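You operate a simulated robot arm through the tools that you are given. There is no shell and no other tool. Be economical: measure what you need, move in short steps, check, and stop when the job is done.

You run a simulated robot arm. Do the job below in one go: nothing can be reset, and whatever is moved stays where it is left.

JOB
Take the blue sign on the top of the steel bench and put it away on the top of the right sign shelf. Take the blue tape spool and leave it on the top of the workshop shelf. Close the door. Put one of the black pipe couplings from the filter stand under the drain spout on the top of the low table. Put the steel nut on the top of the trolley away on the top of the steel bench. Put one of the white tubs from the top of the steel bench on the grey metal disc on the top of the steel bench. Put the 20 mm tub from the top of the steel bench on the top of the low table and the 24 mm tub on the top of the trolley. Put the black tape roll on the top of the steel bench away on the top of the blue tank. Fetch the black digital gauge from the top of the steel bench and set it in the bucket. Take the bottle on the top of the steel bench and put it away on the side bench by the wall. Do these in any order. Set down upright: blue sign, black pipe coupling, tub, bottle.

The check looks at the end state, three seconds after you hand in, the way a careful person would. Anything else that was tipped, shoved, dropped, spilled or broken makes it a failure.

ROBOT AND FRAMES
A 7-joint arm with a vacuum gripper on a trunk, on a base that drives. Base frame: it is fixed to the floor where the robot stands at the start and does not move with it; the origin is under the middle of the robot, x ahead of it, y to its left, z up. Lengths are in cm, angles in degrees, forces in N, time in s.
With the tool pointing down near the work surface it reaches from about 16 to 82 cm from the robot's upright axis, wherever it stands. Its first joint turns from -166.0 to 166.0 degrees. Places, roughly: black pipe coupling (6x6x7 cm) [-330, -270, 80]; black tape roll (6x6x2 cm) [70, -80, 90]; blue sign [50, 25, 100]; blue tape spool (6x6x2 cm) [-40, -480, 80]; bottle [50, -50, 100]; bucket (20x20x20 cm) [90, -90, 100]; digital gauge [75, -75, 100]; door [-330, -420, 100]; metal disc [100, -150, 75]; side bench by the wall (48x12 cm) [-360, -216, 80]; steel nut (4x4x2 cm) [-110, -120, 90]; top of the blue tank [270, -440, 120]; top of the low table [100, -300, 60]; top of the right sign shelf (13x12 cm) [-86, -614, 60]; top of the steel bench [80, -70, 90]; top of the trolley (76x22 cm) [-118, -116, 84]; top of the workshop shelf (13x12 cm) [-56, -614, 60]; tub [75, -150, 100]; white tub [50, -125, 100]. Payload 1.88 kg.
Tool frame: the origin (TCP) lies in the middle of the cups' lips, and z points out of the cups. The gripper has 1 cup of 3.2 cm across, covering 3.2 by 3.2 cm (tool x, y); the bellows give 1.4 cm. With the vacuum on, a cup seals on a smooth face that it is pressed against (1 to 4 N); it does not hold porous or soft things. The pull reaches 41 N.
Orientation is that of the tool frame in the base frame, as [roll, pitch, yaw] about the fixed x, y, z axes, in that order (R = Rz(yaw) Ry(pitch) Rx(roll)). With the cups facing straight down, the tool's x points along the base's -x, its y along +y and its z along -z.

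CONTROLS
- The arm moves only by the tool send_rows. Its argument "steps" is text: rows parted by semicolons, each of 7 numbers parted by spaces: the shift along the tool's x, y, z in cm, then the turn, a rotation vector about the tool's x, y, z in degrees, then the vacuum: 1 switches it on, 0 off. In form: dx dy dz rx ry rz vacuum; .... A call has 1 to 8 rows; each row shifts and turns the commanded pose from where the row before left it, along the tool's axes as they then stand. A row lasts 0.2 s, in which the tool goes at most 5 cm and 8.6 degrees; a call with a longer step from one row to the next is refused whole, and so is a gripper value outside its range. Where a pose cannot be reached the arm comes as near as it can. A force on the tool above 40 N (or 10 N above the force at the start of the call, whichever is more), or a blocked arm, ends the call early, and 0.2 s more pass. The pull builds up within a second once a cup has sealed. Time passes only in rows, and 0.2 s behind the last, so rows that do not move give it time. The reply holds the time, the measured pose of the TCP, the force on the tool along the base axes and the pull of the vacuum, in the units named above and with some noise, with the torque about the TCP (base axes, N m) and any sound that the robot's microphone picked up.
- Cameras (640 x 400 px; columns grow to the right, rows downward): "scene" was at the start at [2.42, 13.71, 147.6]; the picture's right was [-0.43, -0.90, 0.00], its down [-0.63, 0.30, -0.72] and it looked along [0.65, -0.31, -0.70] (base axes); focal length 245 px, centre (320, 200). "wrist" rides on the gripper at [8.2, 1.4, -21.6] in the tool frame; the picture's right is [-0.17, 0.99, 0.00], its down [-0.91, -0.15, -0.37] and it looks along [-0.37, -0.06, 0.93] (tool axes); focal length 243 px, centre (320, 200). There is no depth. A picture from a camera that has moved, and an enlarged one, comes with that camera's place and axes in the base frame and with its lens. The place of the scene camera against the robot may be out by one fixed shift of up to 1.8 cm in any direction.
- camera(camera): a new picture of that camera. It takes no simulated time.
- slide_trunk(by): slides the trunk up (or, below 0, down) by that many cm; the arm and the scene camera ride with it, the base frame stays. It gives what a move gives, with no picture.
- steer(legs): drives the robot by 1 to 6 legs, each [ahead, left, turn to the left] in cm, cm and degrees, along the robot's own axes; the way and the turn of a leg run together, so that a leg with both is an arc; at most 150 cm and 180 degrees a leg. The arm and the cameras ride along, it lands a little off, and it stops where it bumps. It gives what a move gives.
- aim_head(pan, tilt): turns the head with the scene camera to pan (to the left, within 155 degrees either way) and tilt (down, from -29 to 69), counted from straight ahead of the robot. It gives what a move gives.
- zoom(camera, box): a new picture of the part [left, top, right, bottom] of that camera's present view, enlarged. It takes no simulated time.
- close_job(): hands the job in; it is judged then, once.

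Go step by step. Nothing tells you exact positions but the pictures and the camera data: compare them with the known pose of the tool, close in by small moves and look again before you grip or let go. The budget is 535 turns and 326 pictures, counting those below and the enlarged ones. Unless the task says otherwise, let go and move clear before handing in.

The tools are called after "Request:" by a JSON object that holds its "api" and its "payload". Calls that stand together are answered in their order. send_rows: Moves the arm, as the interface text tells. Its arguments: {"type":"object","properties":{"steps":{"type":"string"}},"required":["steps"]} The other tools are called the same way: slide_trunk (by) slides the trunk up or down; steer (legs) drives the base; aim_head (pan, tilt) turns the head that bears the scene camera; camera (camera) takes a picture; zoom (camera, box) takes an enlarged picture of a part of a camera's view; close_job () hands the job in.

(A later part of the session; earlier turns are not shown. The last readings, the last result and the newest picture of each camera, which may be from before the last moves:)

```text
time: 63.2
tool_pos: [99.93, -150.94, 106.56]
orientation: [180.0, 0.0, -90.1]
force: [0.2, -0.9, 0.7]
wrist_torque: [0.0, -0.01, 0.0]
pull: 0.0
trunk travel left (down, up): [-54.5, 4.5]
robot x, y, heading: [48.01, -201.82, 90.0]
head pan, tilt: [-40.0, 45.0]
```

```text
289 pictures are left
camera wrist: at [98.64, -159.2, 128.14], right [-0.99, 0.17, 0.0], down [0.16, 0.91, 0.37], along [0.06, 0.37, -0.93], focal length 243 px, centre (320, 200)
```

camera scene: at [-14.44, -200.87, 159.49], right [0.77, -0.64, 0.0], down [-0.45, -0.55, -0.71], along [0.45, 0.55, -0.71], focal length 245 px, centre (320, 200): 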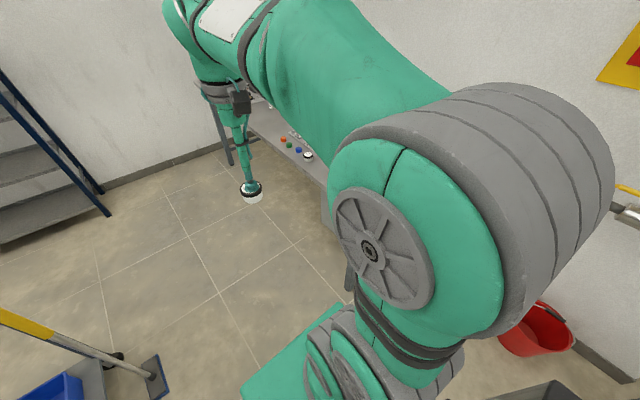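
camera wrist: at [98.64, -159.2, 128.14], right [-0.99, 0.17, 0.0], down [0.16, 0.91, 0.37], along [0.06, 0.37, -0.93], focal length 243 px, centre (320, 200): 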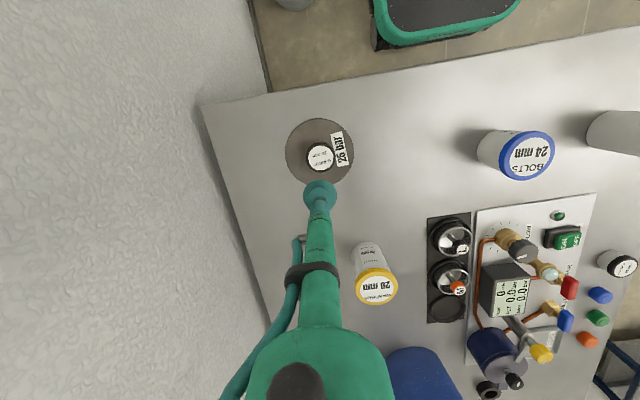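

The white tub stands on the disc. Next I go for the 20 mm tub at about (94,-128).

Request:
{"api": "send_rows", "payload": {"steps": "-4 1.5 0 0 0 0 0;-4 1.5 0 0 0 0 0;-4 1.5 0 0 0 0 0"}}

Request:
{"api": "steer", "payload": {"legs": [[6, -3, 0]]}}

Request:
{"api": "camera", "payload": {"camera": "wrist"}}

```text
time: 64.0
tool_pos: [95.39, -139.32, 106.07]
orientation: [179.7, -0.3, -90.2]
force: [0.5, 1.0, -3.3]
wrist_torque: [-0.07, 0.1, 0.0]
pull: 0.1
trunk travel left (down, up): [-54.5, 4.5]
robot x, y, heading: [48.24, -201.29, 90.1]
head pan, tilt: [-40.0, 45.0]
```

```text
time: 65.0
tool_pos: [98.58, -133.23, 106.49]
orientation: [-180.0, 0.0, -90.1]
force: [-0.2, 0.3, 0.1]
wrist_torque: [0.0, 0.04, 0.01]
pull: 0.1
trunk travel left (down, up): [-54.5, 4.5]
robot x, y, heading: [51.35, -196.03, 90.1]
head pan, tilt: [-40.0, 45.0]
```

```text
288 pictures are left
camera wrist: at [97.27, -141.52, 128.03], right [-0.99, 0.17, 0.0], down [0.16, 0.91, 0.37], along [0.06, 0.37, -0.93], focal length 243 px, centre (320, 200)
```

wrist: 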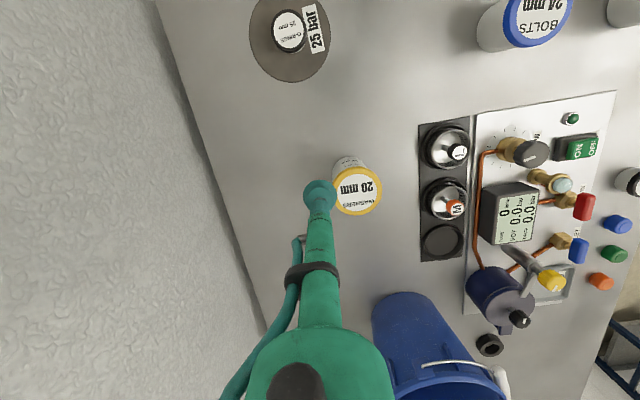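

Request:
{"api": "send_rows", "payload": {"steps": "-2.5 2.4 0 0 0 0 0;-2.4 2.4 0 0 0 0 0;0 0 4 0 0 0 0;0 0 4 0 0 0 0;0 0 0 0 0 0 0"}}

Request:
{"api": "camera", "payload": {"camera": "wrist"}}

```text
time: 66.2
tool_pos: [93.71, -128.81, 98.06]
orientation: [179.8, -0.3, -90.2]
force: [0.2, 0.6, -0.2]
wrist_torque: [-0.08, 0.03, -0.03]
pull: 0.0
out of reach, approached as far as the arm can: row 1, 2, 4
trunk travel left (down, up): [-54.5, 4.5]
robot x, y, heading: [51.11, -195.82, 90.0]
head pan, tilt: [-40.0, 45.0]
```

```text
287 pictures are left
camera wrist: at [92.44, -136.94, 119.64], right [-0.99, 0.17, 0.0], down [0.16, 0.92, 0.37], along [0.06, 0.36, -0.93], focal length 243 px, centre (320, 200)
```

wrist: 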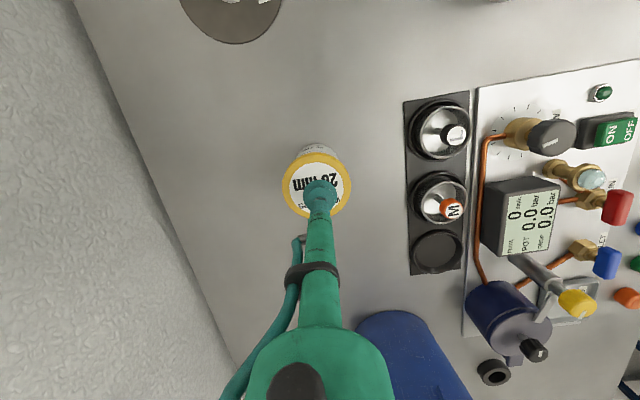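

Request:
{"api": "send_rows", "payload": {"steps": "0 0 2 0 0 0 1;0 0 1 0 0 0 1;0 0 0.6 0 0 0 1;0 0 0.5 0 0 0 1"}}

```text
time: 67.2
tool_pos: [93.95, -128.18, 94.84]
orientation: [-179.9, 0.2, -90.2]
force: [-4.2, -8.1, 33.2]
wrist_torque: [0.22, 0.03, 0.02]
pull: 40.7
out of reach, approached as far as the arm can: row 1, 3
trunk travel left (down, up): [-54.5, 4.5]
robot x, y, heading: [51.07, -195.69, 90.0]
head pan, tilt: [-40.0, 45.0]
```

Request:
{"api": "send_rows", "payload": {"steps": "0 0 -0.6 0 0 0 1;0 0 -2 0 0 0 1;1 0.5 -2 0 0 0 1;2 1 -3 0 0 0 1;2.5 1.5 -4 0 0 0 1;2.5 1.5 -4 0 0 0 1;2.5 1.5 -4 0 0 0 1;2.5 1.5 -4 0 0 0 1"}}

Request:
{"api": "send_rows", "payload": {"steps": "3.5 2 -2 0 0 0 1;3.5 2 -2 0 0 0 1;3.5 2 0 0 0 0 1;3.5 2 0 0 0 0 1;3.5 2 0 0 0 0 1;3.5 2 0 0 0 0 1"}}

Request:
{"api": "camera", "payload": {"camera": "wrist"}}

Request:
{"api": "aim_head", "payload": {"pan": 140, "tilt": 35}}

Request:
{"api": "camera", "payload": {"camera": "scene"}}

```text
time: 69.0
tool_pos: [89.74, -136.58, 121.67]
orientation: [179.9, -0.1, -90.2]
force: [-0.2, -0.7, -1.5]
wrist_torque: [0.03, 0.0, -0.03]
pull: 40.5
out of reach, approached as far as the arm can: row 4, 5, 6, 7, 8
trunk travel left (down, up): [-54.5, 4.5]
robot x, y, heading: [50.39, -195.61, 90.1]
head pan, tilt: [-40.0, 45.0]
```

```text
time: 70.4
tool_pos: [77.57, -157.58, 126.0]
orientation: [-179.7, 0.3, -90.2]
force: [-2.0, -2.4, -0.7]
wrist_torque: [0.27, -0.19, -0.04]
pull: 40.7
trunk travel left (down, up): [-54.5, 4.5]
robot x, y, heading: [50.98, -195.63, 89.9]
head pan, tilt: [-40.0, 45.0]
```

```text
286 pictures are left
camera wrist: at [76.1, -166.02, 147.52], right [-0.99, 0.17, 0.0], down [0.15, 0.91, 0.38], along [0.07, 0.37, -0.92], focal length 243 px, centre (320, 200)
```

wrist: 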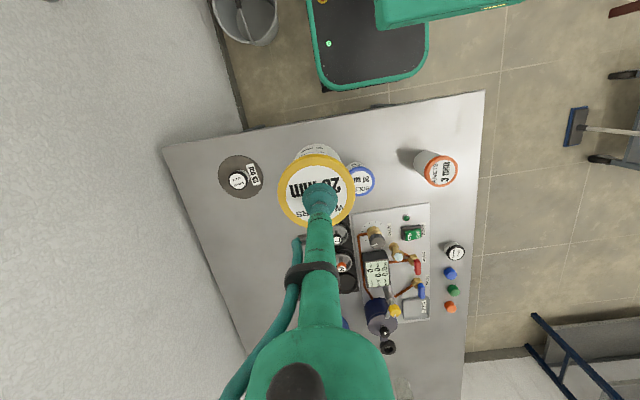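

```text
time: 73.1
tool_pos: [78.01, -157.17, 125.5]
orientation: [179.9, -0.3, -90.3]
force: [-0.2, 0.6, -2.9]
wrist_torque: [0.0, 0.03, 0.0]
pull: 40.6
trunk travel left (down, up): [-54.5, 4.5]
robot x, y, heading: [50.91, -195.49, 89.9]
head pan, tilt: [140.0, 35.0]
```

```text
285 pictures are left
camera scene: at [29.97, -207.5, 160.97], right [-0.76, 0.64, 0.0], down [0.37, 0.44, -0.82], along [-0.53, -0.63, -0.57], focal length 245 px, centre (320, 200)
```

scene: 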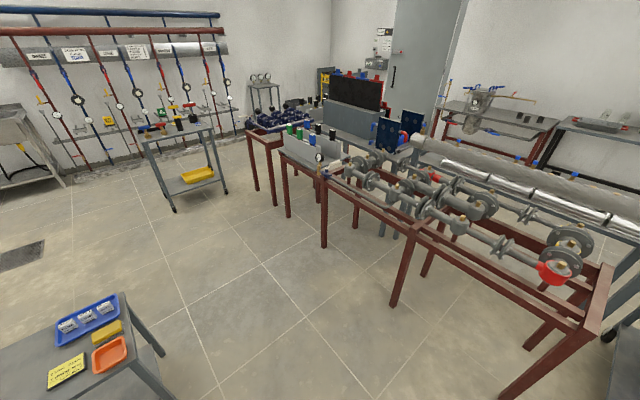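

The 20 mm tub is held and the low table is south at about x 57–115, y -280…-320. I back away from the bench and turn to face it.

Request:
{"api": "steer", "payload": {"legs": [[-36, 14, 0], [0, 0, 90], [0, 0, 90]]}}

Request:
{"api": "aim_head", "payload": {"pan": 15, "tilt": 50}}

Request:
{"api": "camera", "payload": {"camera": "scene"}}

Request:
{"api": "camera", "payload": {"camera": "wrist"}}

```text
time: 83.0
tool_pos: [7.54, -267.11, 125.62]
orientation: [180.0, 0.1, 85.6]
force: [0.1, -0.4, -2.8]
wrist_torque: [0.0, 0.01, 0.0]
pull: 40.6
trunk travel left (down, up): [-54.5, 4.5]
robot x, y, heading: [37.27, -230.81, -94.4]
head pan, tilt: [140.0, 35.0]
```

```text
time: 85.0
tool_pos: [7.59, -267.11, 125.62]
orientation: [-179.9, 0.0, 85.6]
force: [-0.3, 0.5, -3.8]
wrist_torque: [0.0, -0.04, 0.0]
pull: 40.4
trunk travel left (down, up): [-54.5, 4.5]
robot x, y, heading: [37.05, -230.91, -94.2]
head pan, tilt: [15.0, 50.0]
```

```text
284 pictures are left
camera scene: at [56.23, -232.92, 158.8], right [-0.98, -0.19, 0.0], down [-0.14, 0.75, -0.64], along [0.12, -0.63, -0.77], focal length 245 px, centre (320, 200)
```

scene: 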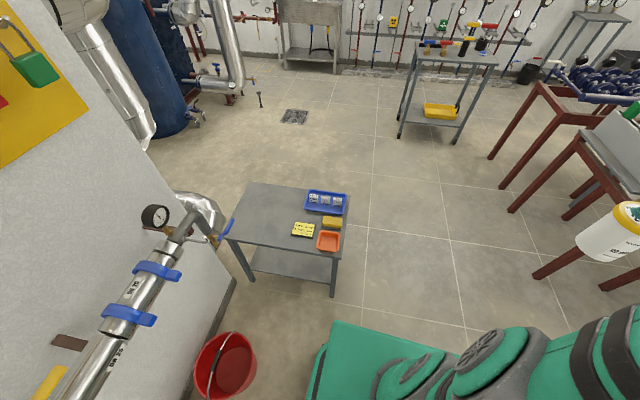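

```text
283 pictures are left
camera wrist: at [9.55, -259.15, 147.25], right [0.97, -0.24, 0.0], down [-0.22, -0.9, 0.37], along [-0.09, -0.36, -0.93], focal length 243 px, centre (320, 200)
```

wrist: 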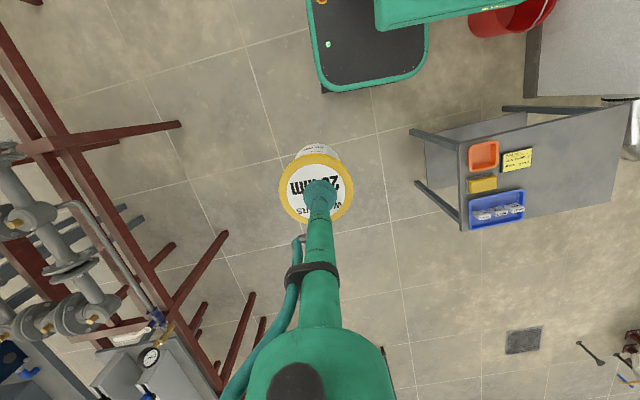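

The low table (z ≈ 56) has free space at x ≈ 87–100. I drive nearer, and lower the trunk.

Request:
{"api": "steer", "payload": {"legs": [[14, 16, 4.2]]}}

Request:
{"api": "slide_trunk", "payload": {"by": -25}}

Request:
{"api": "camera", "payload": {"camera": "scene"}}

```text
time: 86.7
tool_pos: [26.03, -284.06, 125.68]
orientation: [179.9, -0.1, 90.0]
force: [-1.1, 0.0, -2.6]
wrist_torque: [-0.01, -0.01, -0.01]
pull: 40.8
trunk travel left (down, up): [-54.5, 4.5]
robot x, y, heading: [52.91, -245.52, -90.1]
head pan, tilt: [15.0, 50.0]
```

```text
time: 89.3
tool_pos: [25.95, -283.95, 100.64]
orientation: [-180.0, 0.1, 90.1]
force: [-0.3, 0.7, -2.5]
wrist_torque: [0.0, -0.02, 0.0]
pull: 40.8
trunk travel left (down, up): [-29.5, 29.5]
robot x, y, heading: [52.39, -245.38, -89.8]
head pan, tilt: [15.0, 50.0]
```

```text
282 pictures are left
camera scene: at [71.95, -246.17, 133.8], right [-0.97, -0.26, 0.0], down [-0.2, 0.74, -0.64], along [0.17, -0.62, -0.77], focal length 245 px, centre (320, 200)
```

scene: 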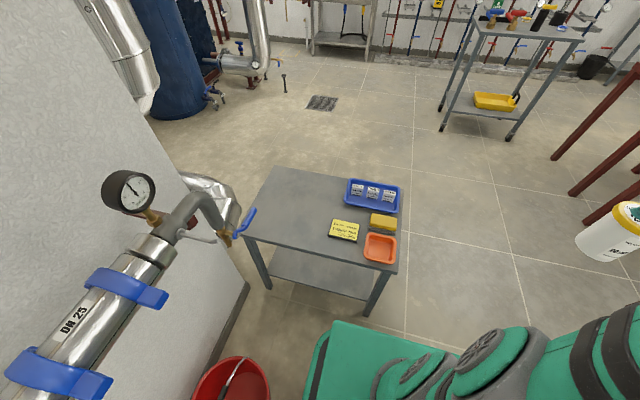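

Request:
{"api": "send_rows", "payload": {"steps": "-1.5 4.7 0 0 0 0 1;-1.5 4.7 0 0 0 0 1;-1.5 4.7 0 0 0 0 1;-1.5 4.7 0 0 0 0 1;-1.5 4.7 0 0 0 0 1;-1.5 4.7 0 0 0 0 1;-1.5 4.7 0 0 0 0 1;-1.5 4.7 0 0 0 0 1"}}

Request:
{"api": "send_rows", "payload": {"steps": "-1.4 4.5 0 0 0 0 1;-1.4 4.5 0 0 0 0 1;-1.4 4.5 0 0 0 0 1;-1.4 4.5 0 0 0 0 1;-1.4 4.5 2 0 0 0 1;-1.4 4.5 2 0 0 0 1;-1.4 4.4 2 0 0 0 1;0 0 0 0 0 0 1"}}

Request:
{"api": "camera", "payload": {"camera": "wrist"}}

```text
time: 91.1
tool_pos: [63.61, -295.76, 100.48]
orientation: [-180.0, 0.0, 89.9]
force: [-0.1, 0.4, -2.6]
wrist_torque: [-0.06, -0.08, -0.03]
pull: 41.3
trunk travel left (down, up): [-29.5, 29.5]
robot x, y, heading: [52.66, -245.59, -89.9]
head pan, tilt: [15.0, 50.0]
```

```text
refused: row 5 steps farther than a row can; nothing moved
```

```text
281 pictures are left
camera wrist: at [64.96, -287.66, 121.98], right [0.99, -0.17, 0.0], down [-0.15, -0.91, 0.37], along [-0.06, -0.37, -0.93], focal length 243 px, centre (320, 200)
```

wrist: 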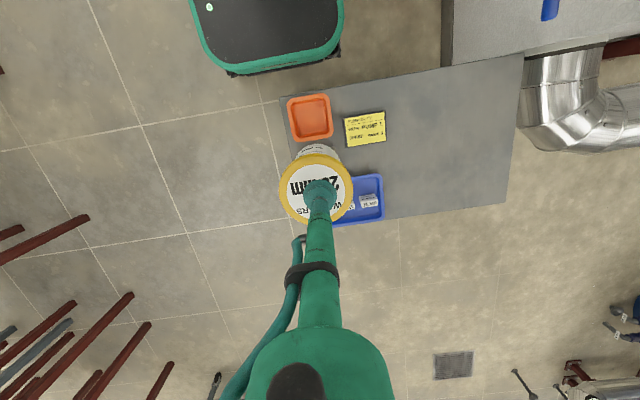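

Request:
{"api": "send_rows", "payload": {"steps": "-1.4 4.5 0 0 0 0 1;-1.4 4.5 0 0 0 0 1;-1.4 4.5 0 0 0 0 1;-1.4 4.5 0 0 0 0 1;-1.4 4.5 0 0 0 0 1;-1.4 4.5 0 0 0 0 1;-1.4 4.4 0 0 0 0 1;0 0 4 0 0 0 1"}}

Request:
{"api": "camera", "payload": {"camera": "wrist"}}

```text
time: 92.9
tool_pos: [93.1, -302.57, 93.34]
orientation: [-179.9, -0.4, 90.1]
force: [-0.1, -1.2, -4.3]
wrist_torque: [0.06, 0.0, 0.02]
pull: 41.0
out of reach, approached as far as the arm can: row 6, 7
trunk travel left (down, up): [-29.5, 29.5]
robot x, y, heading: [52.55, -245.49, -89.9]
head pan, tilt: [15.0, 50.0]
```

```text
280 pictures are left
camera wrist: at [94.57, -294.62, 115.06], right [0.99, -0.17, 0.0], down [-0.15, -0.92, 0.37], along [-0.06, -0.36, -0.93], focal length 243 px, centre (320, 200)
```

wrist: 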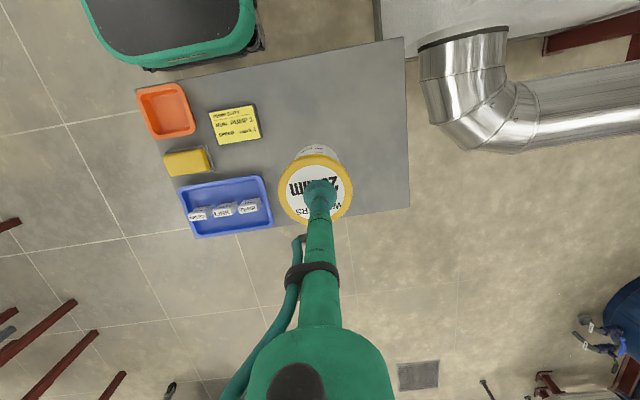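

Below is free table. I lower the tub.

Request:
{"api": "send_rows", "payload": {"steps": "0 0 4.5 0 0 0 1;0 0 4.5 0 0 0 1;0 0 4.5 0 0 0 1;0 0 4.5 0 0 0 1;0 0 3 0 0 0 1;0 0 0 0 0 0 1"}}

Request:
{"api": "camera", "payload": {"camera": "wrist"}}

```text
time: 94.3
tool_pos: [93.04, -302.78, 72.71]
orientation: [-180.0, 0.0, 90.2]
force: [1.5, 0.1, -3.3]
wrist_torque: [0.02, 0.03, 0.0]
pull: 40.6
trunk travel left (down, up): [-29.5, 29.5]
robot x, y, heading: [52.63, -245.31, -89.9]
head pan, tilt: [15.0, 50.0]
```

```text
279 pictures are left
camera wrist: at [94.48, -294.55, 94.3], right [0.99, -0.16, 0.0], down [-0.15, -0.91, 0.37], along [-0.06, -0.37, -0.93], focal length 243 px, centre (320, 200)
```

wrist: 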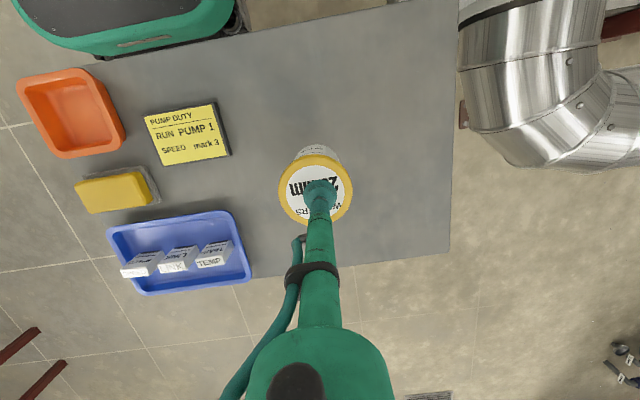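

Request:
{"api": "send_rows", "payload": {"steps": "0 0 2 0 0 0 1;0 0 1 0 0 0 1;0 0 0.6 0 0 0 1;0 0 0.6 0 0 0 1;0 0 0 0 0 0 1"}}

```text
time: 95.5
tool_pos: [93.04, -302.84, 68.68]
orientation: [-180.0, 0.1, 90.1]
force: [-0.6, -0.2, -3.1]
wrist_torque: [-0.05, -0.01, -0.03]
pull: 40.7
trunk travel left (down, up): [-29.5, 29.5]
robot x, y, heading: [52.49, -245.61, -89.5]
head pan, tilt: [15.0, 50.0]
```

Request:
{"api": "send_rows", "payload": {"steps": "0 0 0.6 0 0 0 1;0 0 0.6 0 0 0 1;0 0 0.5 0 0 0 1;0 0 0.5 0 0 0 1;0 0 0.4 0 0 0 1;0 0 0.4 0 0 0 1;0 0 0 0 0 0 1"}}

```text
time: 96.8
tool_pos: [93.33, -303.02, 66.52]
orientation: [179.5, 0.5, 90.1]
force: [-0.5, 0.5, 11.1]
wrist_torque: [0.13, 0.19, -0.13]
pull: 40.3
trunk travel left (down, up): [-29.5, 29.5]
robot x, y, heading: [52.93, -245.58, -89.7]
head pan, tilt: [15.0, 50.0]
stopped in row 6: the force on the tool passed its limit at 42 N (the readings are from after the stop); the commanded pose is now the measured one
```

Request:
{"api": "send_rows", "payload": {"steps": "0 0 0 0 0 0 0;0 0 0 0 0 0 0;0 0 0 0 0 0 0;0 0 -0.5 0 0 0 0;0 0 -2 0 0 0 0;0 0 -5 0 0 0 0;0 0 -5 0 0 0 0;0 0 -5 0 0 0 0"}}

Request:
{"api": "camera", "payload": {"camera": "wrist"}}

```text
time: 98.6
tool_pos: [93.23, -302.76, 83.73]
orientation: [179.8, 0.2, 90.1]
force: [0.2, 0.3, -0.2]
wrist_torque: [0.04, 0.01, 0.0]
pull: 0.1
trunk travel left (down, up): [-29.5, 29.5]
robot x, y, heading: [52.04, -245.65, -89.6]
head pan, tilt: [15.0, 50.0]
```

```text
278 pictures are left
camera wrist: at [94.56, -294.58, 105.34], right [0.99, -0.16, 0.0], down [-0.15, -0.91, 0.38], along [-0.06, -0.37, -0.93], focal length 243 px, centre (320, 200)
```

wrist: 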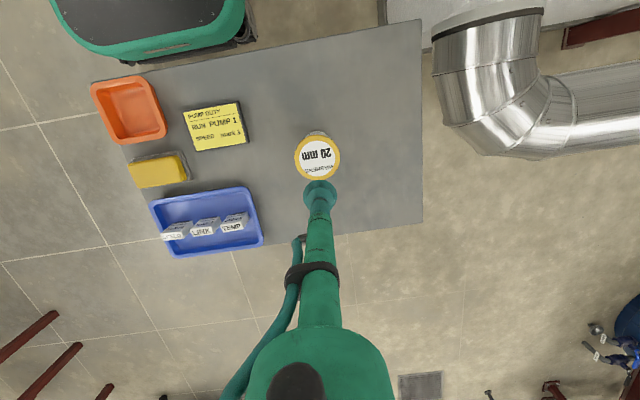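

The 20 mm tub stands on the low table. I retract, raise the trunk and go back to the bench front for the 24 mm tub.

Request:
{"api": "send_rows", "payload": {"steps": "0 0 -5 0 0 0 0;0 0 -5 0 0 0 0;2.5 -4 0 0 0 0 0;2.5 -4 0 0 0 0 0;2.5 -4 0 0 0 0 0;2.5 -4 0 0 0 0 0;1 -4.5 0 0 0 0 0;1 -4.5 0 0 0 0 0"}}

Request:
{"api": "slide_trunk", "payload": {"by": 25}}

Request:
{"api": "send_rows", "payload": {"steps": "1 -4.5 0 0 0 0 0;1 -4.5 0 0 0 0 0;0 -2 0 0 0 0 0"}}

Request:
{"api": "steer", "payload": {"legs": [[-12, -50, 0], [0, 0, 90]]}}

```text
time: 100.4
tool_pos: [68.22, -291.01, 93.77]
orientation: [179.8, 0.2, 90.2]
force: [-0.2, -0.6, -0.3]
wrist_torque: [-0.01, 0.01, 0.02]
pull: 0.1
trunk travel left (down, up): [-29.5, 29.5]
robot x, y, heading: [52.59, -245.69, -89.5]
head pan, tilt: [15.0, 50.0]
```

```text
time: 103.0
tool_pos: [68.15, -291.0, 118.82]
orientation: [179.7, 0.3, 90.1]
force: [0.6, -0.1, 0.4]
wrist_torque: [-0.02, 0.01, 0.03]
pull: 0.0
trunk travel left (down, up): [-54.5, 4.5]
robot x, y, heading: [52.37, -245.51, -89.7]
head pan, tilt: [15.0, 50.0]
```

```text
time: 103.8
tool_pos: [57.02, -288.86, 118.87]
orientation: [179.7, 0.3, 90.2]
force: [-0.7, 0.2, 0.7]
wrist_torque: [-0.05, -0.01, -0.02]
pull: 0.0
trunk travel left (down, up): [-54.5, 4.5]
robot x, y, heading: [52.31, -245.49, -89.8]
head pan, tilt: [15.0, 50.0]
```

```text
time: 110.6
tool_pos: [46.95, -228.49, 118.81]
orientation: [179.8, 0.3, -178.8]
force: [0.4, -0.9, 0.5]
wrist_torque: [-0.01, 0.0, -0.01]
pull: 0.1
trunk travel left (down, up): [-54.5, 4.5]
robot x, y, heading: [4.27, -234.17, 1.5]
head pan, tilt: [15.0, 50.0]
```

Request:
{"api": "steer", "payload": {"legs": [[1, 83, -1.5]]}}

Request:
{"api": "camera", "payload": {"camera": "wrist"}}

```text
time: 115.0
tool_pos: [47.39, -145.92, 118.74]
orientation: [179.7, 0.3, 179.9]
force: [-0.7, -0.8, -0.9]
wrist_torque: [0.01, 0.0, 0.01]
pull: 0.1
trunk travel left (down, up): [-54.5, 4.5]
robot x, y, heading: [3.75, -150.61, -0.0]
head pan, tilt: [15.0, 50.0]
```

```text
277 pictures are left
camera wrist: at [39.02, -144.7, 140.36], right [0.17, 0.99, 0.01], down [0.91, -0.16, 0.38], along [0.37, -0.06, -0.93], focal length 243 px, centre (320, 200)
```

wrist: 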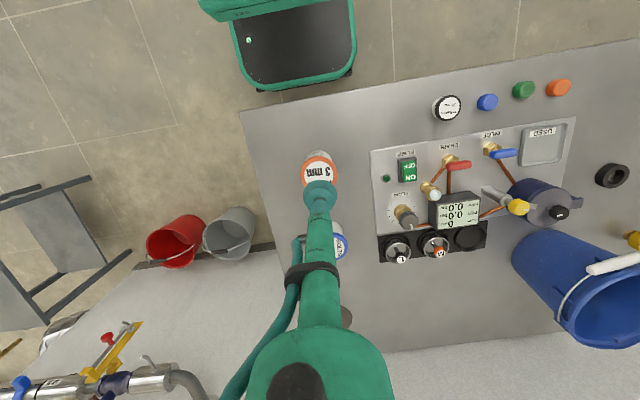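

Request:
{"api": "send_rows", "payload": {"steps": "-4.5 -0.2 0 0 0 0 0;-4.5 -0.2 0 0 0 0 0;-4.5 -0.2 0 0 0 0 0;-4.5 -0.2 0 0 0 0 0;-4.3 -0.3 0 0 0 0 0;0 0 4.5 0 0 0 0;0 0 4.5 0 0 0 0;0 0 4.5 0 0 0 0"}}

Request:
{"api": "camera", "payload": {"camera": "wrist"}}

```text
time: 116.8
tool_pos: [69.86, -147.19, 105.49]
orientation: [179.7, 0.3, 179.8]
force: [0.1, -0.5, 0.7]
wrist_torque: [0.01, 0.03, 0.01]
pull: 0.1
trunk travel left (down, up): [-54.5, 4.5]
robot x, y, heading: [3.95, -150.6, -0.1]
head pan, tilt: [15.0, 50.0]
```

```text
276 pictures are left
camera wrist: at [61.6, -146.02, 127.01], right [0.17, 0.99, 0.01], down [0.91, -0.16, 0.38], along [0.37, -0.06, -0.93], focal length 243 px, centre (320, 200)
```

wrist: 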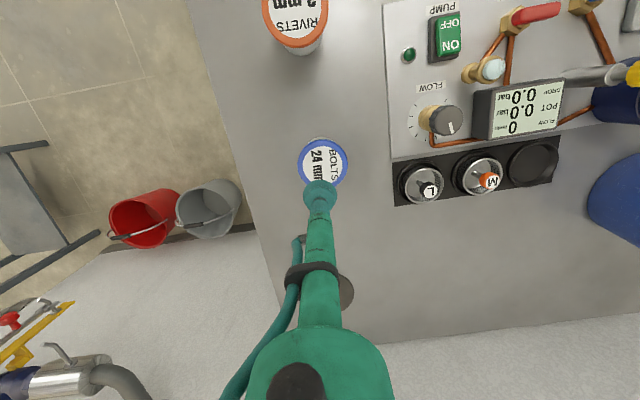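

Request:
{"api": "send_rows", "payload": {"steps": "0 0.3 4.5 0 0 0 0;0 0 4.5 0 0 0 1;0 0 1.2 0 0 0 1;0 0 0.8 0 0 0 1;0 0 0.6 0 0 0 1;0 0 0.5 0 0 0 1"}}

```text
time: 118.2
tool_pos: [69.84, -146.76, 93.53]
orientation: [179.8, 0.4, 179.8]
force: [-3.4, -1.7, 8.8]
wrist_torque: [-0.08, 0.23, -0.07]
pull: 40.4
trunk travel left (down, up): [-54.5, 4.5]
robot x, y, heading: [3.51, -150.44, -0.0]
head pan, tilt: [15.0, 50.0]
```

Request:
{"api": "send_rows", "payload": {"steps": "0 0 -1 0 0 0 1;0 0 -4 0 0 0 1;0 0 -5 0 0 0 1;0 0 -5 0 0 0 1;0 0 -5 0 0 0 1;0 0 -5 0 0 0 1;4.5 0 0 0 0 0 1;4.5 0 0 0 0 0 1"}}

Request:
{"api": "send_rows", "payload": {"steps": "4.5 0 -2 0 0 0 1;4.5 0 -2 0 0 0 1;4.5 0 -2 0 0 0 1"}}

Request:
{"api": "steer", "payload": {"legs": [[-25, 20, 0], [0, 0, 90], [0, 0, 90]]}}

Request:
{"api": "aim_head", "payload": {"pan": 10, "tilt": 50}}

Request:
{"api": "camera", "payload": {"camera": "scene"}}

Request:
{"api": "camera", "payload": {"camera": "wrist"}}

```text
time: 120.0
tool_pos: [60.46, -146.88, 118.15]
orientation: [179.6, 0.3, 179.9]
force: [0.8, -0.1, -7.0]
wrist_torque: [0.01, 0.04, 0.0]
pull: 40.8
trunk travel left (down, up): [-54.5, 4.5]
robot x, y, heading: [3.95, -150.34, -0.2]
head pan, tilt: [15.0, 50.0]
```

```text
time: 120.8
tool_pos: [46.97, -147.16, 123.99]
orientation: [179.7, 0.3, 180.0]
force: [0.2, 0.7, -7.5]
wrist_torque: [-0.01, 0.07, 0.02]
pull: 41.3
trunk travel left (down, up): [-54.5, 4.5]
robot x, y, heading: [3.92, -150.39, -0.2]
head pan, tilt: [15.0, 50.0]
```

```text
time: 130.6
tool_pos: [-63.97, -132.88, 124.1]
orientation: [179.7, 0.3, -1.8]
force: [-0.1, -0.4, -6.8]
wrist_torque: [0.0, -0.04, -0.03]
pull: 40.7
trunk travel left (down, up): [-54.5, 4.5]
robot x, y, heading: [-21.1, -130.68, 178.3]
head pan, tilt: [15.0, 50.0]
```

```text
time: 131.2
tool_pos: [-63.97, -132.85, 123.9]
orientation: [179.8, 0.2, -1.7]
force: [0.6, 0.7, -7.1]
wrist_torque: [-0.01, -0.04, 0.01]
pull: 40.5
trunk travel left (down, up): [-54.5, 4.5]
robot x, y, heading: [-20.48, -131.02, 178.1]
head pan, tilt: [10.0, 50.0]
```

```text
275 pictures are left
camera scene: at [-21.92, -147.63, 158.79], right [-0.15, 0.99, 0.0], down [0.76, 0.11, -0.64], along [-0.64, -0.09, -0.77], focal length 245 px, centre (320, 200)
```

scene: 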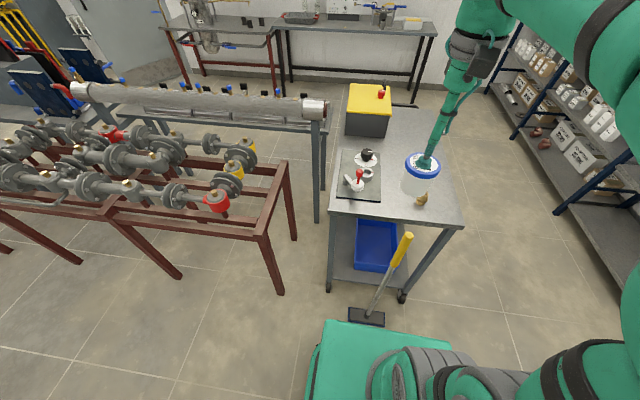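

```text
274 pictures are left
camera wrist: at [-55.64, -134.39, 145.58], right [-0.2, -0.98, 0.0], down [-0.91, 0.18, 0.38], along [-0.37, 0.07, -0.93], focal length 243 px, centre (320, 200)
```

wrist: 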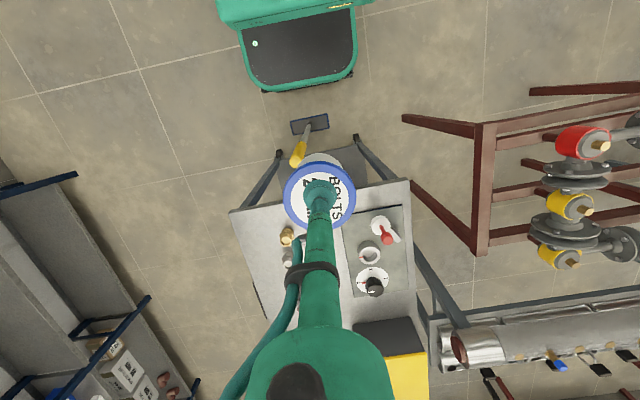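

Request:
{"api": "zoom", "payload": {"camera": "scene", "box": [310, 70, 490, 240]}}

```text
2.35 times, centred on (400, 155) of scene
camera zoom: at [-21.92, -147.63, 158.79], right [-0.15, 0.99, 0.0], down [0.76, 0.11, -0.64], along [-0.64, -0.09, -0.77], focal length 576 px, centre (132, 306)
```

zoom: 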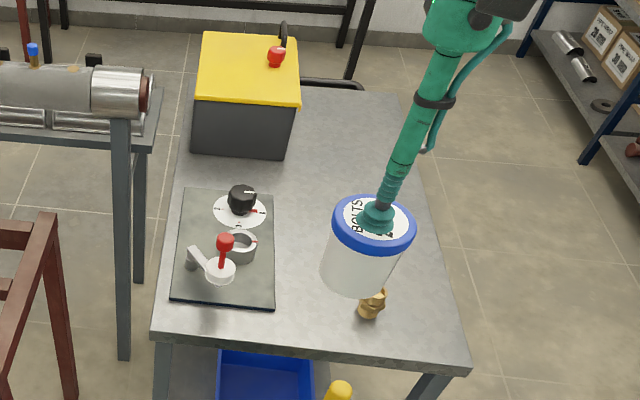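

The trolley top is x -79…-155, y -153…-104, with free space near (-126,-115). I'll approach it from its +y long side.

Request:
{"api": "steer", "payload": {"legs": [[0, -81, 1.7], [92, 0, 0], [0, 0, 90]]}}

Request:
{"api": "aim_head", "payload": {"pan": 15, "tilt": 55}}

Request:
{"api": "camera", "payload": {"camera": "wrist"}}

Request:
{"api": "camera", "payload": {"camera": "scene"}}

```text
time: 143.8
tool_pos: [-106.61, -93.35, 124.05]
orientation: [179.8, 0.3, 90.9]
force: [0.2, 0.0, -6.2]
wrist_torque: [0.07, 0.01, 0.04]
pull: 40.7
trunk travel left (down, up): [-54.5, 4.5]
robot x, y, heading: [-111.01, -50.5, -89.3]
head pan, tilt: [10.0, 50.0]
```

```text
time: 144.4
tool_pos: [-106.66, -93.42, 123.99]
orientation: [179.8, 0.1, 91.0]
force: [0.0, 0.1, -7.1]
wrist_torque: [0.03, -0.01, -0.01]
pull: 40.2
trunk travel left (down, up): [-54.5, 4.5]
robot x, y, heading: [-110.65, -50.16, -89.0]
head pan, tilt: [15.0, 55.0]
```

```text
272 pictures are left
camera wrist: at [-105.51, -85.03, 145.57], right [0.99, -0.15, 0.0], down [-0.14, -0.92, 0.38], along [-0.05, -0.37, -0.93], focal length 243 px, centre (320, 200)
```

wrist: 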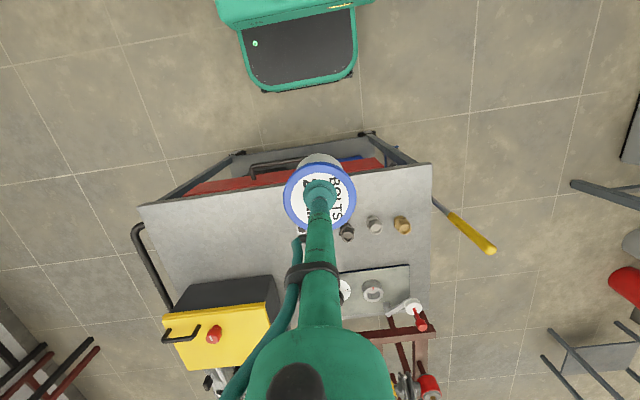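

```text
271 pictures are left
camera scene: at [-91.5, -50.14, 158.15], right [-0.96, -0.28, 0.0], down [-0.23, 0.79, -0.57], along [0.16, -0.55, -0.82], focal length 245 px, centre (320, 200)
```

scene: 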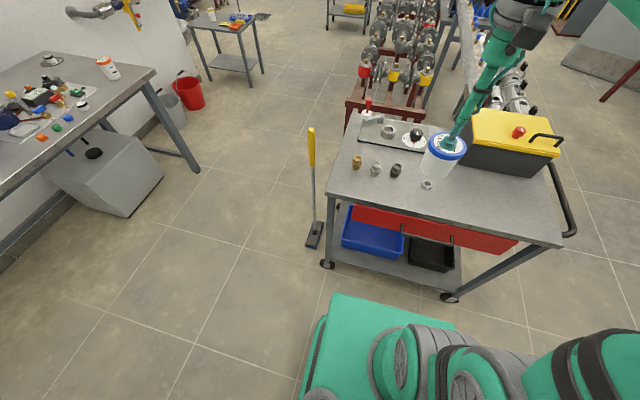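

Request:
{"api": "send_rows", "payload": {"steps": "-3 -4 0 0 0 0 1;-3 -4 0 0 0 0 1;-2.5 -4 0 0 0 0 1;-2.5 -4 0 0 0 0 1;-2.5 -4 0 0 0 0 1;-2.3 -4 0 0 0 0 1;-2.3 -3.4 0 0 0 0 1;0 0 4 0 0 0 1"}}

Request:
{"api": "camera", "payload": {"camera": "wrist"}}

```text
time: 146.2
tool_pos: [-133.89, -111.89, 120.11]
orientation: [179.7, 0.4, 91.0]
force: [0.2, -0.2, -6.9]
wrist_torque: [0.03, -0.03, 0.02]
pull: 41.2
trunk travel left (down, up): [-54.5, 4.5]
robot x, y, heading: [-110.65, -50.06, -88.8]
head pan, tilt: [15.0, 55.0]
```

```text
270 pictures are left
camera wrist: at [-132.71, -103.61, 141.61], right [0.99, -0.15, 0.01], down [-0.14, -0.92, 0.38], along [-0.05, -0.38, -0.93], focal length 243 px, centre (320, 200)
```

wrist: 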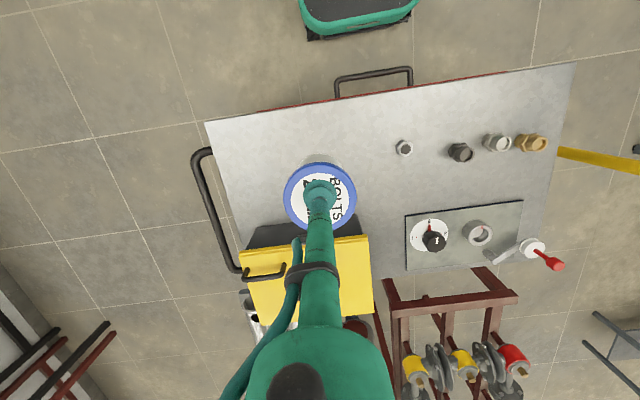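

Request:
{"api": "send_rows", "payload": {"steps": "0 0 5 0 0 0 1;0 0 5 0 0 0 1;0 0 5 0 0 0 1;0 0 5 0 0 0 1;0 0 3.5 0 0 0 1;0 0 0 0 0 0 1"}}

Request:
{"api": "camera", "payload": {"camera": "wrist"}}

```text
time: 147.6
tool_pos: [-133.78, -111.93, 96.32]
orientation: [179.7, 0.3, 91.1]
force: [-0.6, 0.6, -7.1]
wrist_torque: [0.06, -0.02, 0.03]
pull: 40.6
trunk travel left (down, up): [-54.5, 4.5]
robot x, y, heading: [-110.96, -49.94, -89.0]
head pan, tilt: [15.0, 55.0]
```

```text
269 pictures are left
camera wrist: at [-132.52, -103.66, 117.88], right [0.99, -0.15, 0.01], down [-0.14, -0.92, 0.38], along [-0.05, -0.37, -0.93], focal length 243 px, centre (320, 200)
```

wrist: 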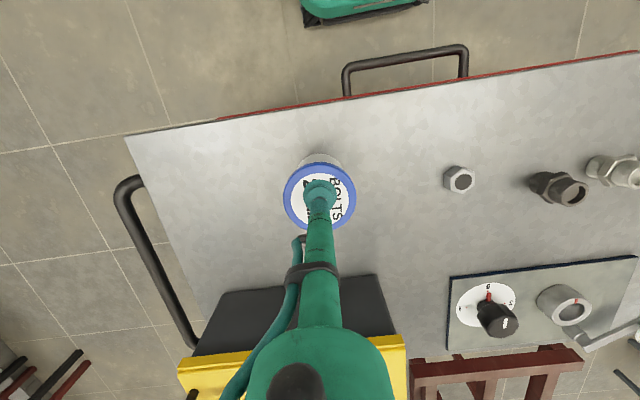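

Request:
{"api": "send_rows", "payload": {"steps": "0 0 1 0 0 0 1;0 0 0.6 0 0 0 1;0 0 0.5 0 0 0 1;0 0 0.5 0 0 0 1;0 0 0.4 0 0 0 1;0 0 0 0 0 0 1"}}

```text
time: 149.0
tool_pos: [-133.74, -111.99, 93.43]
orientation: [179.7, 0.2, 91.0]
force: [0.8, -0.6, -6.3]
wrist_torque: [0.07, -0.02, 0.01]
pull: 40.6
trunk travel left (down, up): [-54.5, 4.5]
robot x, y, heading: [-110.95, -50.24, -88.7]
head pan, tilt: [15.0, 55.0]
```

Request:
{"api": "send_rows", "payload": {"steps": "0 0 0.4 0 0 0 1;0 0 0.4 0 0 0 1;0 0 0.4 0 0 0 1;0 0 0.4 0 0 0 1;0 0 0 0 0 0 1"}}

```text
time: 150.2
tool_pos: [-133.68, -111.9, 92.41]
orientation: [179.9, 0.7, 90.9]
force: [2.8, 4.1, 28.7]
wrist_torque: [0.19, 0.02, -0.25]
pull: 40.9
trunk travel left (down, up): [-54.5, 4.5]
robot x, y, heading: [-111.1, -49.89, -88.9]
head pan, tilt: [15.0, 55.0]
```

Request:
{"api": "send_rows", "payload": {"steps": "0 0 -0.5 0 0 0 0;0 0 0 0 0 0 0;0 0 0 0 0 0 0;0 0 -0.5 0 0 0 0;0 0 -2 0 0 0 0;0 0 -5 0 0 0 0;0 0 -5 0 0 0 0"}}

Request:
{"api": "send_rows", "payload": {"steps": "-1 4.8 0 0 0 0 0;-1 4.8 0 0 0 0 0;-1 4.8 0 0 0 0 0;-1 4.8 0 0 0 0 0"}}

Request:
{"api": "camera", "payload": {"camera": "wrist"}}

```text
time: 151.8
tool_pos: [-133.78, -111.88, 104.5]
orientation: [179.8, 0.2, 91.0]
force: [0.6, -0.7, -0.2]
wrist_torque: [-0.01, -0.02, -0.01]
pull: 0.0
trunk travel left (down, up): [-54.5, 4.5]
robot x, y, heading: [-110.52, -49.75, -89.3]
head pan, tilt: [15.0, 55.0]
```

```text
time: 152.8
tool_pos: [-114.47, -115.62, 105.01]
orientation: [179.9, 0.2, 90.9]
force: [-0.3, 0.4, -0.1]
wrist_torque: [0.02, -0.01, 0.0]
pull: 0.1
trunk travel left (down, up): [-54.5, 4.5]
robot x, y, heading: [-111.17, -50.05, -89.0]
head pan, tilt: [15.0, 55.0]
```

```text
268 pictures are left
camera wrist: at [-113.2, -107.3, 126.6], right [0.99, -0.15, 0.0], down [-0.14, -0.92, 0.38], along [-0.05, -0.37, -0.93], focal length 243 px, centre (320, 200)
```

wrist: 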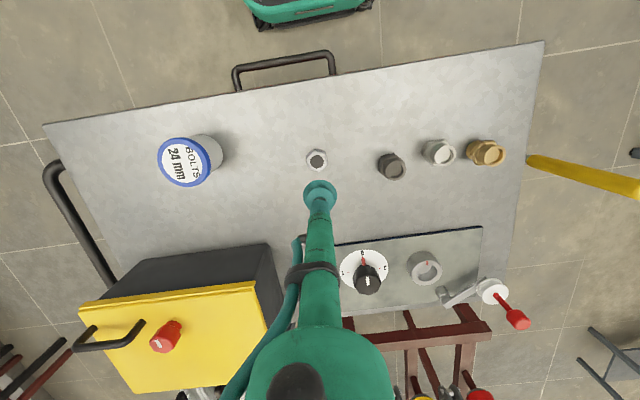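

Request:
{"api": "zoom", "payload": {"camera": "wrist", "box": [280, 120, 360, 190]}}

```text
5.71 times, centred on (320, 155) of wrist
camera zoom: at [-113.2, -107.3, 126.6], right [0.99, -0.15, 0.0], down [-0.14, -0.92, 0.38], along [-0.05, -0.37, -0.93], focal length 1386 px, centre (320, 457)
```

zoom: 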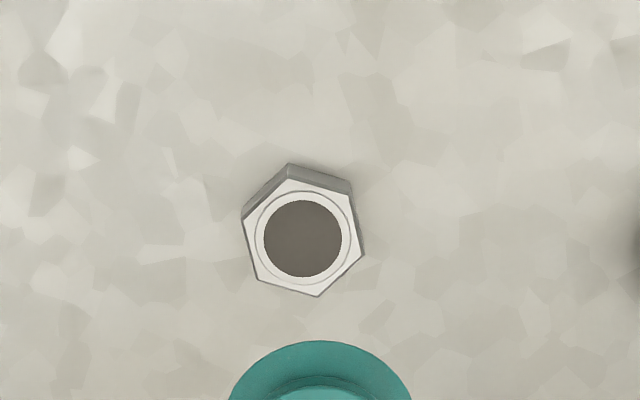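

The nut is a hex ring; I need to centre the cup well. I lower and look again.

Request:
{"api": "send_rows", "payload": {"steps": "-1.1 -0.5 4 0 0 0 0;0 0 4.5 0 0 0 0;0 0 4 0 0 0 0;0 0 2 0 0 0 0;0 0 0 0 0 0 0"}}

Request:
{"api": "zoom", "payload": {"camera": "wrist", "box": [270, 140, 370, 220]}}

```text
time: 154.0
tool_pos: [-114.78, -116.71, 90.52]
orientation: [179.8, 0.3, 90.9]
force: [-0.5, 0.1, 0.1]
wrist_torque: [0.01, 0.01, -0.01]
pull: 0.0
trunk travel left (down, up): [-54.5, 4.5]
robot x, y, heading: [-110.94, -50.56, -88.8]
head pan, tilt: [15.0, 55.0]
```

```text
5.00 times, centred on (320, 180) of wrist
camera zoom: at [-113.57, -108.41, 112.04], right [0.99, -0.15, 0.01], down [-0.14, -0.92, 0.38], along [-0.05, -0.37, -0.93], focal length 1213 px, centre (320, 300)
```

zoom: 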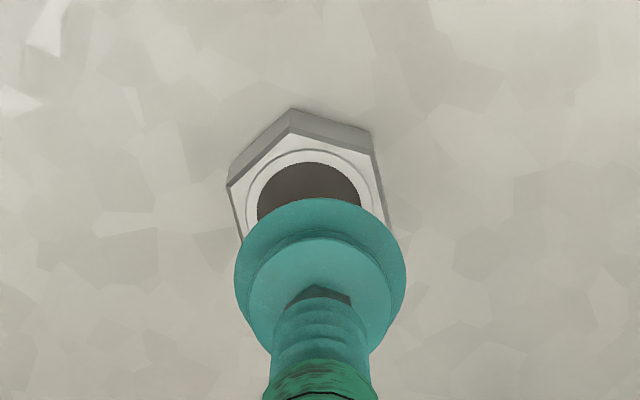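

Request:
{"api": "send_rows", "payload": {"steps": "-0.14 -0.24 2 0 0 0 0;0 0 1.5 0 0 0 1;0 0 0.7 0 0 0 1;0 0 0.5 0 0 0 1;0 0 0.4 0 0 0 1;0 0 0.3 0 0 0 1"}}

```text
time: 155.4
tool_pos: [-115.01, -117.08, 85.42]
orientation: [179.8, 0.6, 91.0]
force: [1.8, -0.9, 15.9]
wrist_torque: [0.06, 0.04, -0.02]
pull: 0.0
trunk travel left (down, up): [-54.5, 4.5]
robot x, y, heading: [-111.13, -50.38, -89.3]
head pan, tilt: [15.0, 55.0]
```

Request:
{"api": "send_rows", "payload": {"steps": "0 0 -0.3 0 0 0 1;0 0 0 0 0 0 1;0 0 0 0 0 0 1;0 0 0 0 0 0 1"}}

Request:
{"api": "zoom", "payload": {"camera": "wrist", "box": [270, 140, 370, 220]}}

```text
time: 156.4
tool_pos: [-115.03, -116.98, 85.37]
orientation: [179.8, 0.4, 91.1]
force: [0.7, -2.9, 9.5]
wrist_torque: [0.09, 0.05, 0.07]
pull: 0.0
trunk travel left (down, up): [-54.5, 4.5]
robot x, y, heading: [-110.68, -50.4, -89.1]
head pan, tilt: [15.0, 55.0]
```

```text
5.00 times, centred on (320, 180) of wrist
camera zoom: at [-113.87, -108.62, 106.99], right [0.99, -0.15, 0.01], down [-0.14, -0.92, 0.38], along [-0.05, -0.37, -0.93], focal length 1213 px, centre (320, 300)
```

zoom: 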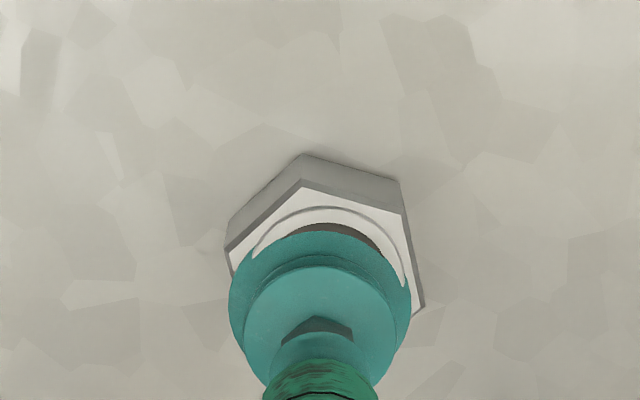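

The cup is off-centre by about 0.6 cm. I raise, correct and check.

Request:
{"api": "send_rows", "payload": {"steps": "0 0 -2 0 0 0 0;0.55 0.33 0 0 0 0 0;0 0 0 0 0 0 0"}}

Request:
{"api": "zoom", "payload": {"camera": "wrist", "box": [270, 140, 370, 220]}}

```text
time: 157.2
tool_pos: [-114.73, -116.38, 87.52]
orientation: [179.5, 0.2, 91.0]
force: [0.0, -0.3, 0.3]
wrist_torque: [0.0, 0.02, 0.02]
pull: 0.1
trunk travel left (down, up): [-54.5, 4.5]
robot x, y, heading: [-111.07, -50.08, -89.1]
head pan, tilt: [15.0, 55.0]
```

```text
5.00 times, centred on (320, 180) of wrist
camera zoom: at [-113.51, -108.03, 109.01], right [0.99, -0.15, 0.01], down [-0.14, -0.92, 0.38], along [-0.05, -0.37, -0.93], focal length 1213 px, centre (320, 300)
```

zoom: 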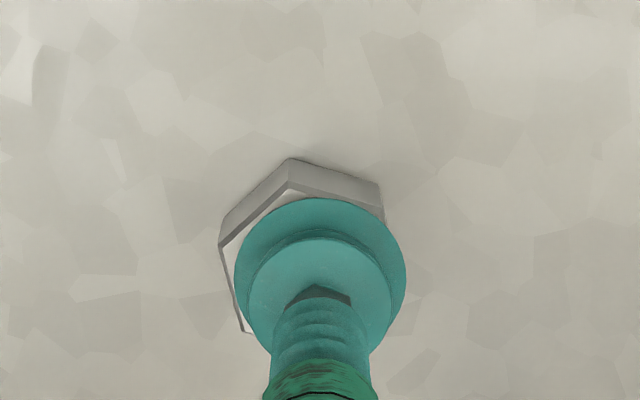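

Request:
{"api": "send_rows", "payload": {"steps": "-0.12 -0.18 0.4 0 0 0 1;0 0 0.4 0 0 0 1;0 0 0.3 0 0 0 1;0 0 0.2 0 0 0 1;0 0 0 0 0 0 1;0 0 0 0 0 0 1"}}

```text
time: 158.6
tool_pos: [-114.78, -116.56, 86.32]
orientation: [179.8, 0.5, 90.9]
force: [1.1, -1.9, 27.3]
wrist_torque: [0.09, 0.14, 0.01]
pull: 40.5
trunk travel left (down, up): [-54.5, 4.5]
robot x, y, heading: [-110.87, -50.16, -88.7]
head pan, tilt: [15.0, 55.0]
```

Sealed on the nut. I lift it, retract and drive to the bench.

Request:
{"api": "send_rows", "payload": {"steps": "0 0 -0.5 0 0 0 1;0 0 -3 0 0 0 1;0 0 -5 0 0 0 1;0 0 -5 0 0 0 1;0 0 -5 0 0 0 1;0 0 -5 0 0 0 1;4.8 0 0 0 0 0 1;4.8 0 0 0 0 0 1"}}

Request:
{"api": "send_rows", "payload": {"steps": "4.8 0 -2 0 0 0 1;4.8 0 -2 0 0 0 1;4.8 0 -2 0 0 0 1"}}

Request:
{"api": "camera", "payload": {"camera": "wrist"}}

Request:
{"api": "steer", "payload": {"legs": [[0, 0, 89], [112, -18, 0]]}}

Request:
{"api": "camera", "payload": {"camera": "wrist"}}

```text
time: 160.4
tool_pos: [-115.26, -106.62, 109.84]
orientation: [179.8, 0.3, 91.1]
force: [0.6, 0.0, -1.6]
wrist_torque: [0.03, -0.01, 0.02]
pull: 40.6
trunk travel left (down, up): [-54.5, 4.5]
robot x, y, heading: [-110.6, -50.01, -88.9]
head pan, tilt: [15.0, 55.0]
```

```text
refused: row 1 steps farther than a row can; nothing moved
```

```text
263 pictures are left
camera wrist: at [-113.99, -98.28, 131.36], right [0.99, -0.15, 0.0], down [-0.14, -0.91, 0.38], along [-0.05, -0.38, -0.93], focal length 243 px, centre (320, 200)
```

wrist: 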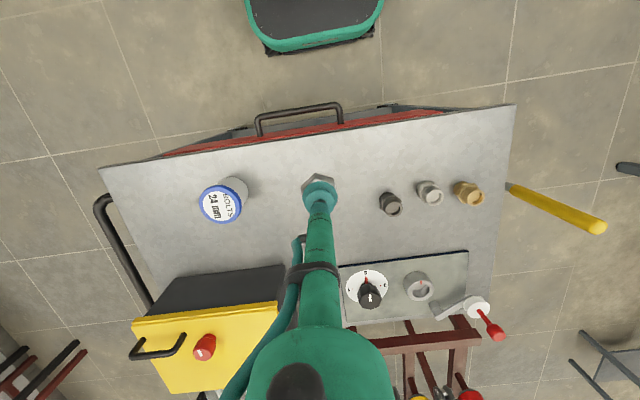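

```text
time: 169.9
tool_pos: [56.51, -79.04, 109.83]
orientation: [179.8, 0.3, 178.0]
force: [-0.4, 0.6, -1.4]
wrist_torque: [0.0, -0.03, -0.02]
pull: 40.8
trunk travel left (down, up): [-54.5, 4.5]
robot x, y, heading: [0.46, -71.88, -2.0]
head pan, tilt: [15.0, 55.0]
```

```text
262 pictures are left
camera wrist: at [48.31, -77.57, 131.3], right [0.2, 0.98, 0.01], down [0.91, -0.19, 0.38], along [0.37, -0.07, -0.93], focal length 243 px, centre (320, 200)
```

wrist: 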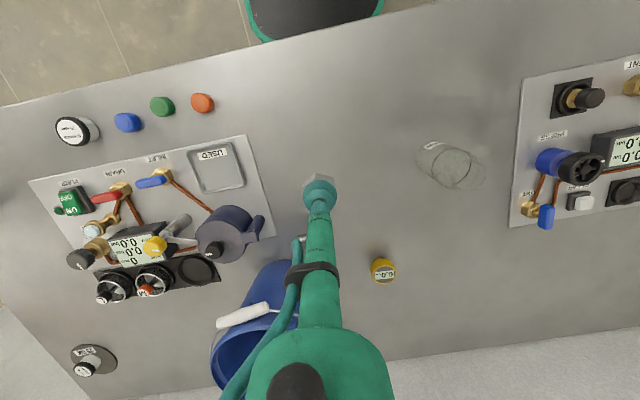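

Request:
{"api": "send_rows", "payload": {"steps": "3.5 2.5 0 0 0 0 1;3.5 2.5 0 0 0 0 1;3.5 2.5 0 0 0 0 1;0 0 5 0 0 0 1;0 0 5 0 0 0 1;0 0 5 0 0 0 1;0 0 4 0 0 0 1;0 0 1.5 0 0 0 1"}}

Request:
{"api": "camera", "payload": {"camera": "wrist"}}

```text
time: 171.8
tool_pos: [46.31, -71.26, 89.17]
orientation: [179.9, 0.1, 178.0]
force: [0.1, -0.3, -0.8]
wrist_torque: [-0.03, -0.01, 0.01]
pull: 40.8
trunk travel left (down, up): [-54.5, 4.5]
robot x, y, heading: [0.79, -71.89, -1.8]
head pan, tilt: [15.0, 55.0]
```

```text
261 pictures are left
camera wrist: at [38.26, -69.69, 110.71], right [0.2, 0.98, 0.0], down [0.91, -0.19, 0.38], along [0.37, -0.07, -0.93], focal length 243 px, centre (320, 200)
```

wrist: 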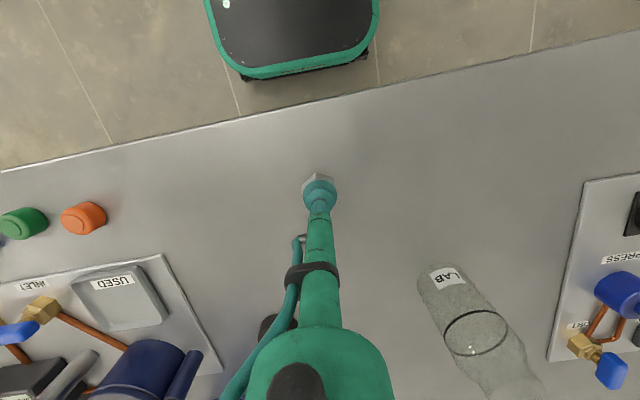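

Request:
{"api": "send_rows", "payload": {"steps": "0 0 0.6 0 0 0 1;0 0 0.5 0 0 0 1;0 0 0.4 0 0 0 1;0 0 0.3 0 0 0 1;0 0 0 0 0 0 1"}}

```text
time: 172.9
tool_pos: [46.41, -71.2, 87.5]
orientation: [179.7, 0.6, 178.0]
force: [-4.2, 1.7, 23.7]
wrist_torque: [-0.15, 0.08, -0.07]
pull: 40.7
trunk travel left (down, up): [-54.5, 4.5]
robot x, y, heading: [0.29, -71.82, -2.0]
head pan, tilt: [15.0, 55.0]
```

Request:
{"api": "send_rows", "payload": {"steps": "0 0 -0.4 0 0 0 0;0 0 0 0 0 0 0;0 0 0 0 0 0 0;0 0 -0.5 0 0 0 0;0 0 -3 0 0 0 0;0 0 -5 0 0 0 0;-4 -2 -2 0 0 0 0;-4 -2 0 0 0 0 0"}}

Request:
{"api": "send_rows", "payload": {"steps": "-4 -2 0 0 0 0 0;-4 -2 0 0 0 0 0;-3 -1 0 0 0 0 0"}}

Request:
{"api": "camera", "payload": {"camera": "wrist"}}

```text
time: 174.8
tool_pos: [54.15, -75.24, 98.24]
orientation: [179.8, 0.2, 178.1]
force: [-0.2, -0.5, -0.3]
wrist_torque: [0.03, 0.0, 0.01]
pull: 0.1
trunk travel left (down, up): [-54.5, 4.5]
robot x, y, heading: [0.38, -71.29, -1.8]
head pan, tilt: [15.0, 55.0]
```

```text
time: 175.6
tool_pos: [64.81, -80.76, 98.42]
orientation: [179.8, 0.2, 177.9]
force: [0.7, 0.3, 0.1]
wrist_torque: [-0.02, -0.03, -0.01]
pull: 0.0
trunk travel left (down, up): [-54.5, 4.5]
robot x, y, heading: [0.55, -71.51, -2.0]
head pan, tilt: [15.0, 55.0]
```

```text
260 pictures are left
camera wrist: at [56.75, -79.23, 120.01], right [0.2, 0.98, 0.0], down [0.91, -0.19, 0.38], along [0.37, -0.07, -0.93], focal length 243 px, centre (320, 200)
```

wrist: 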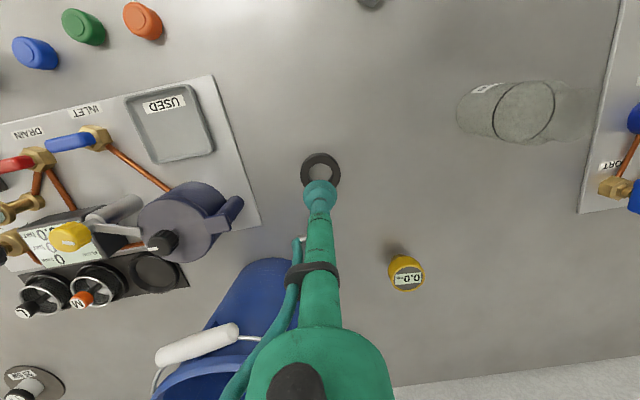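

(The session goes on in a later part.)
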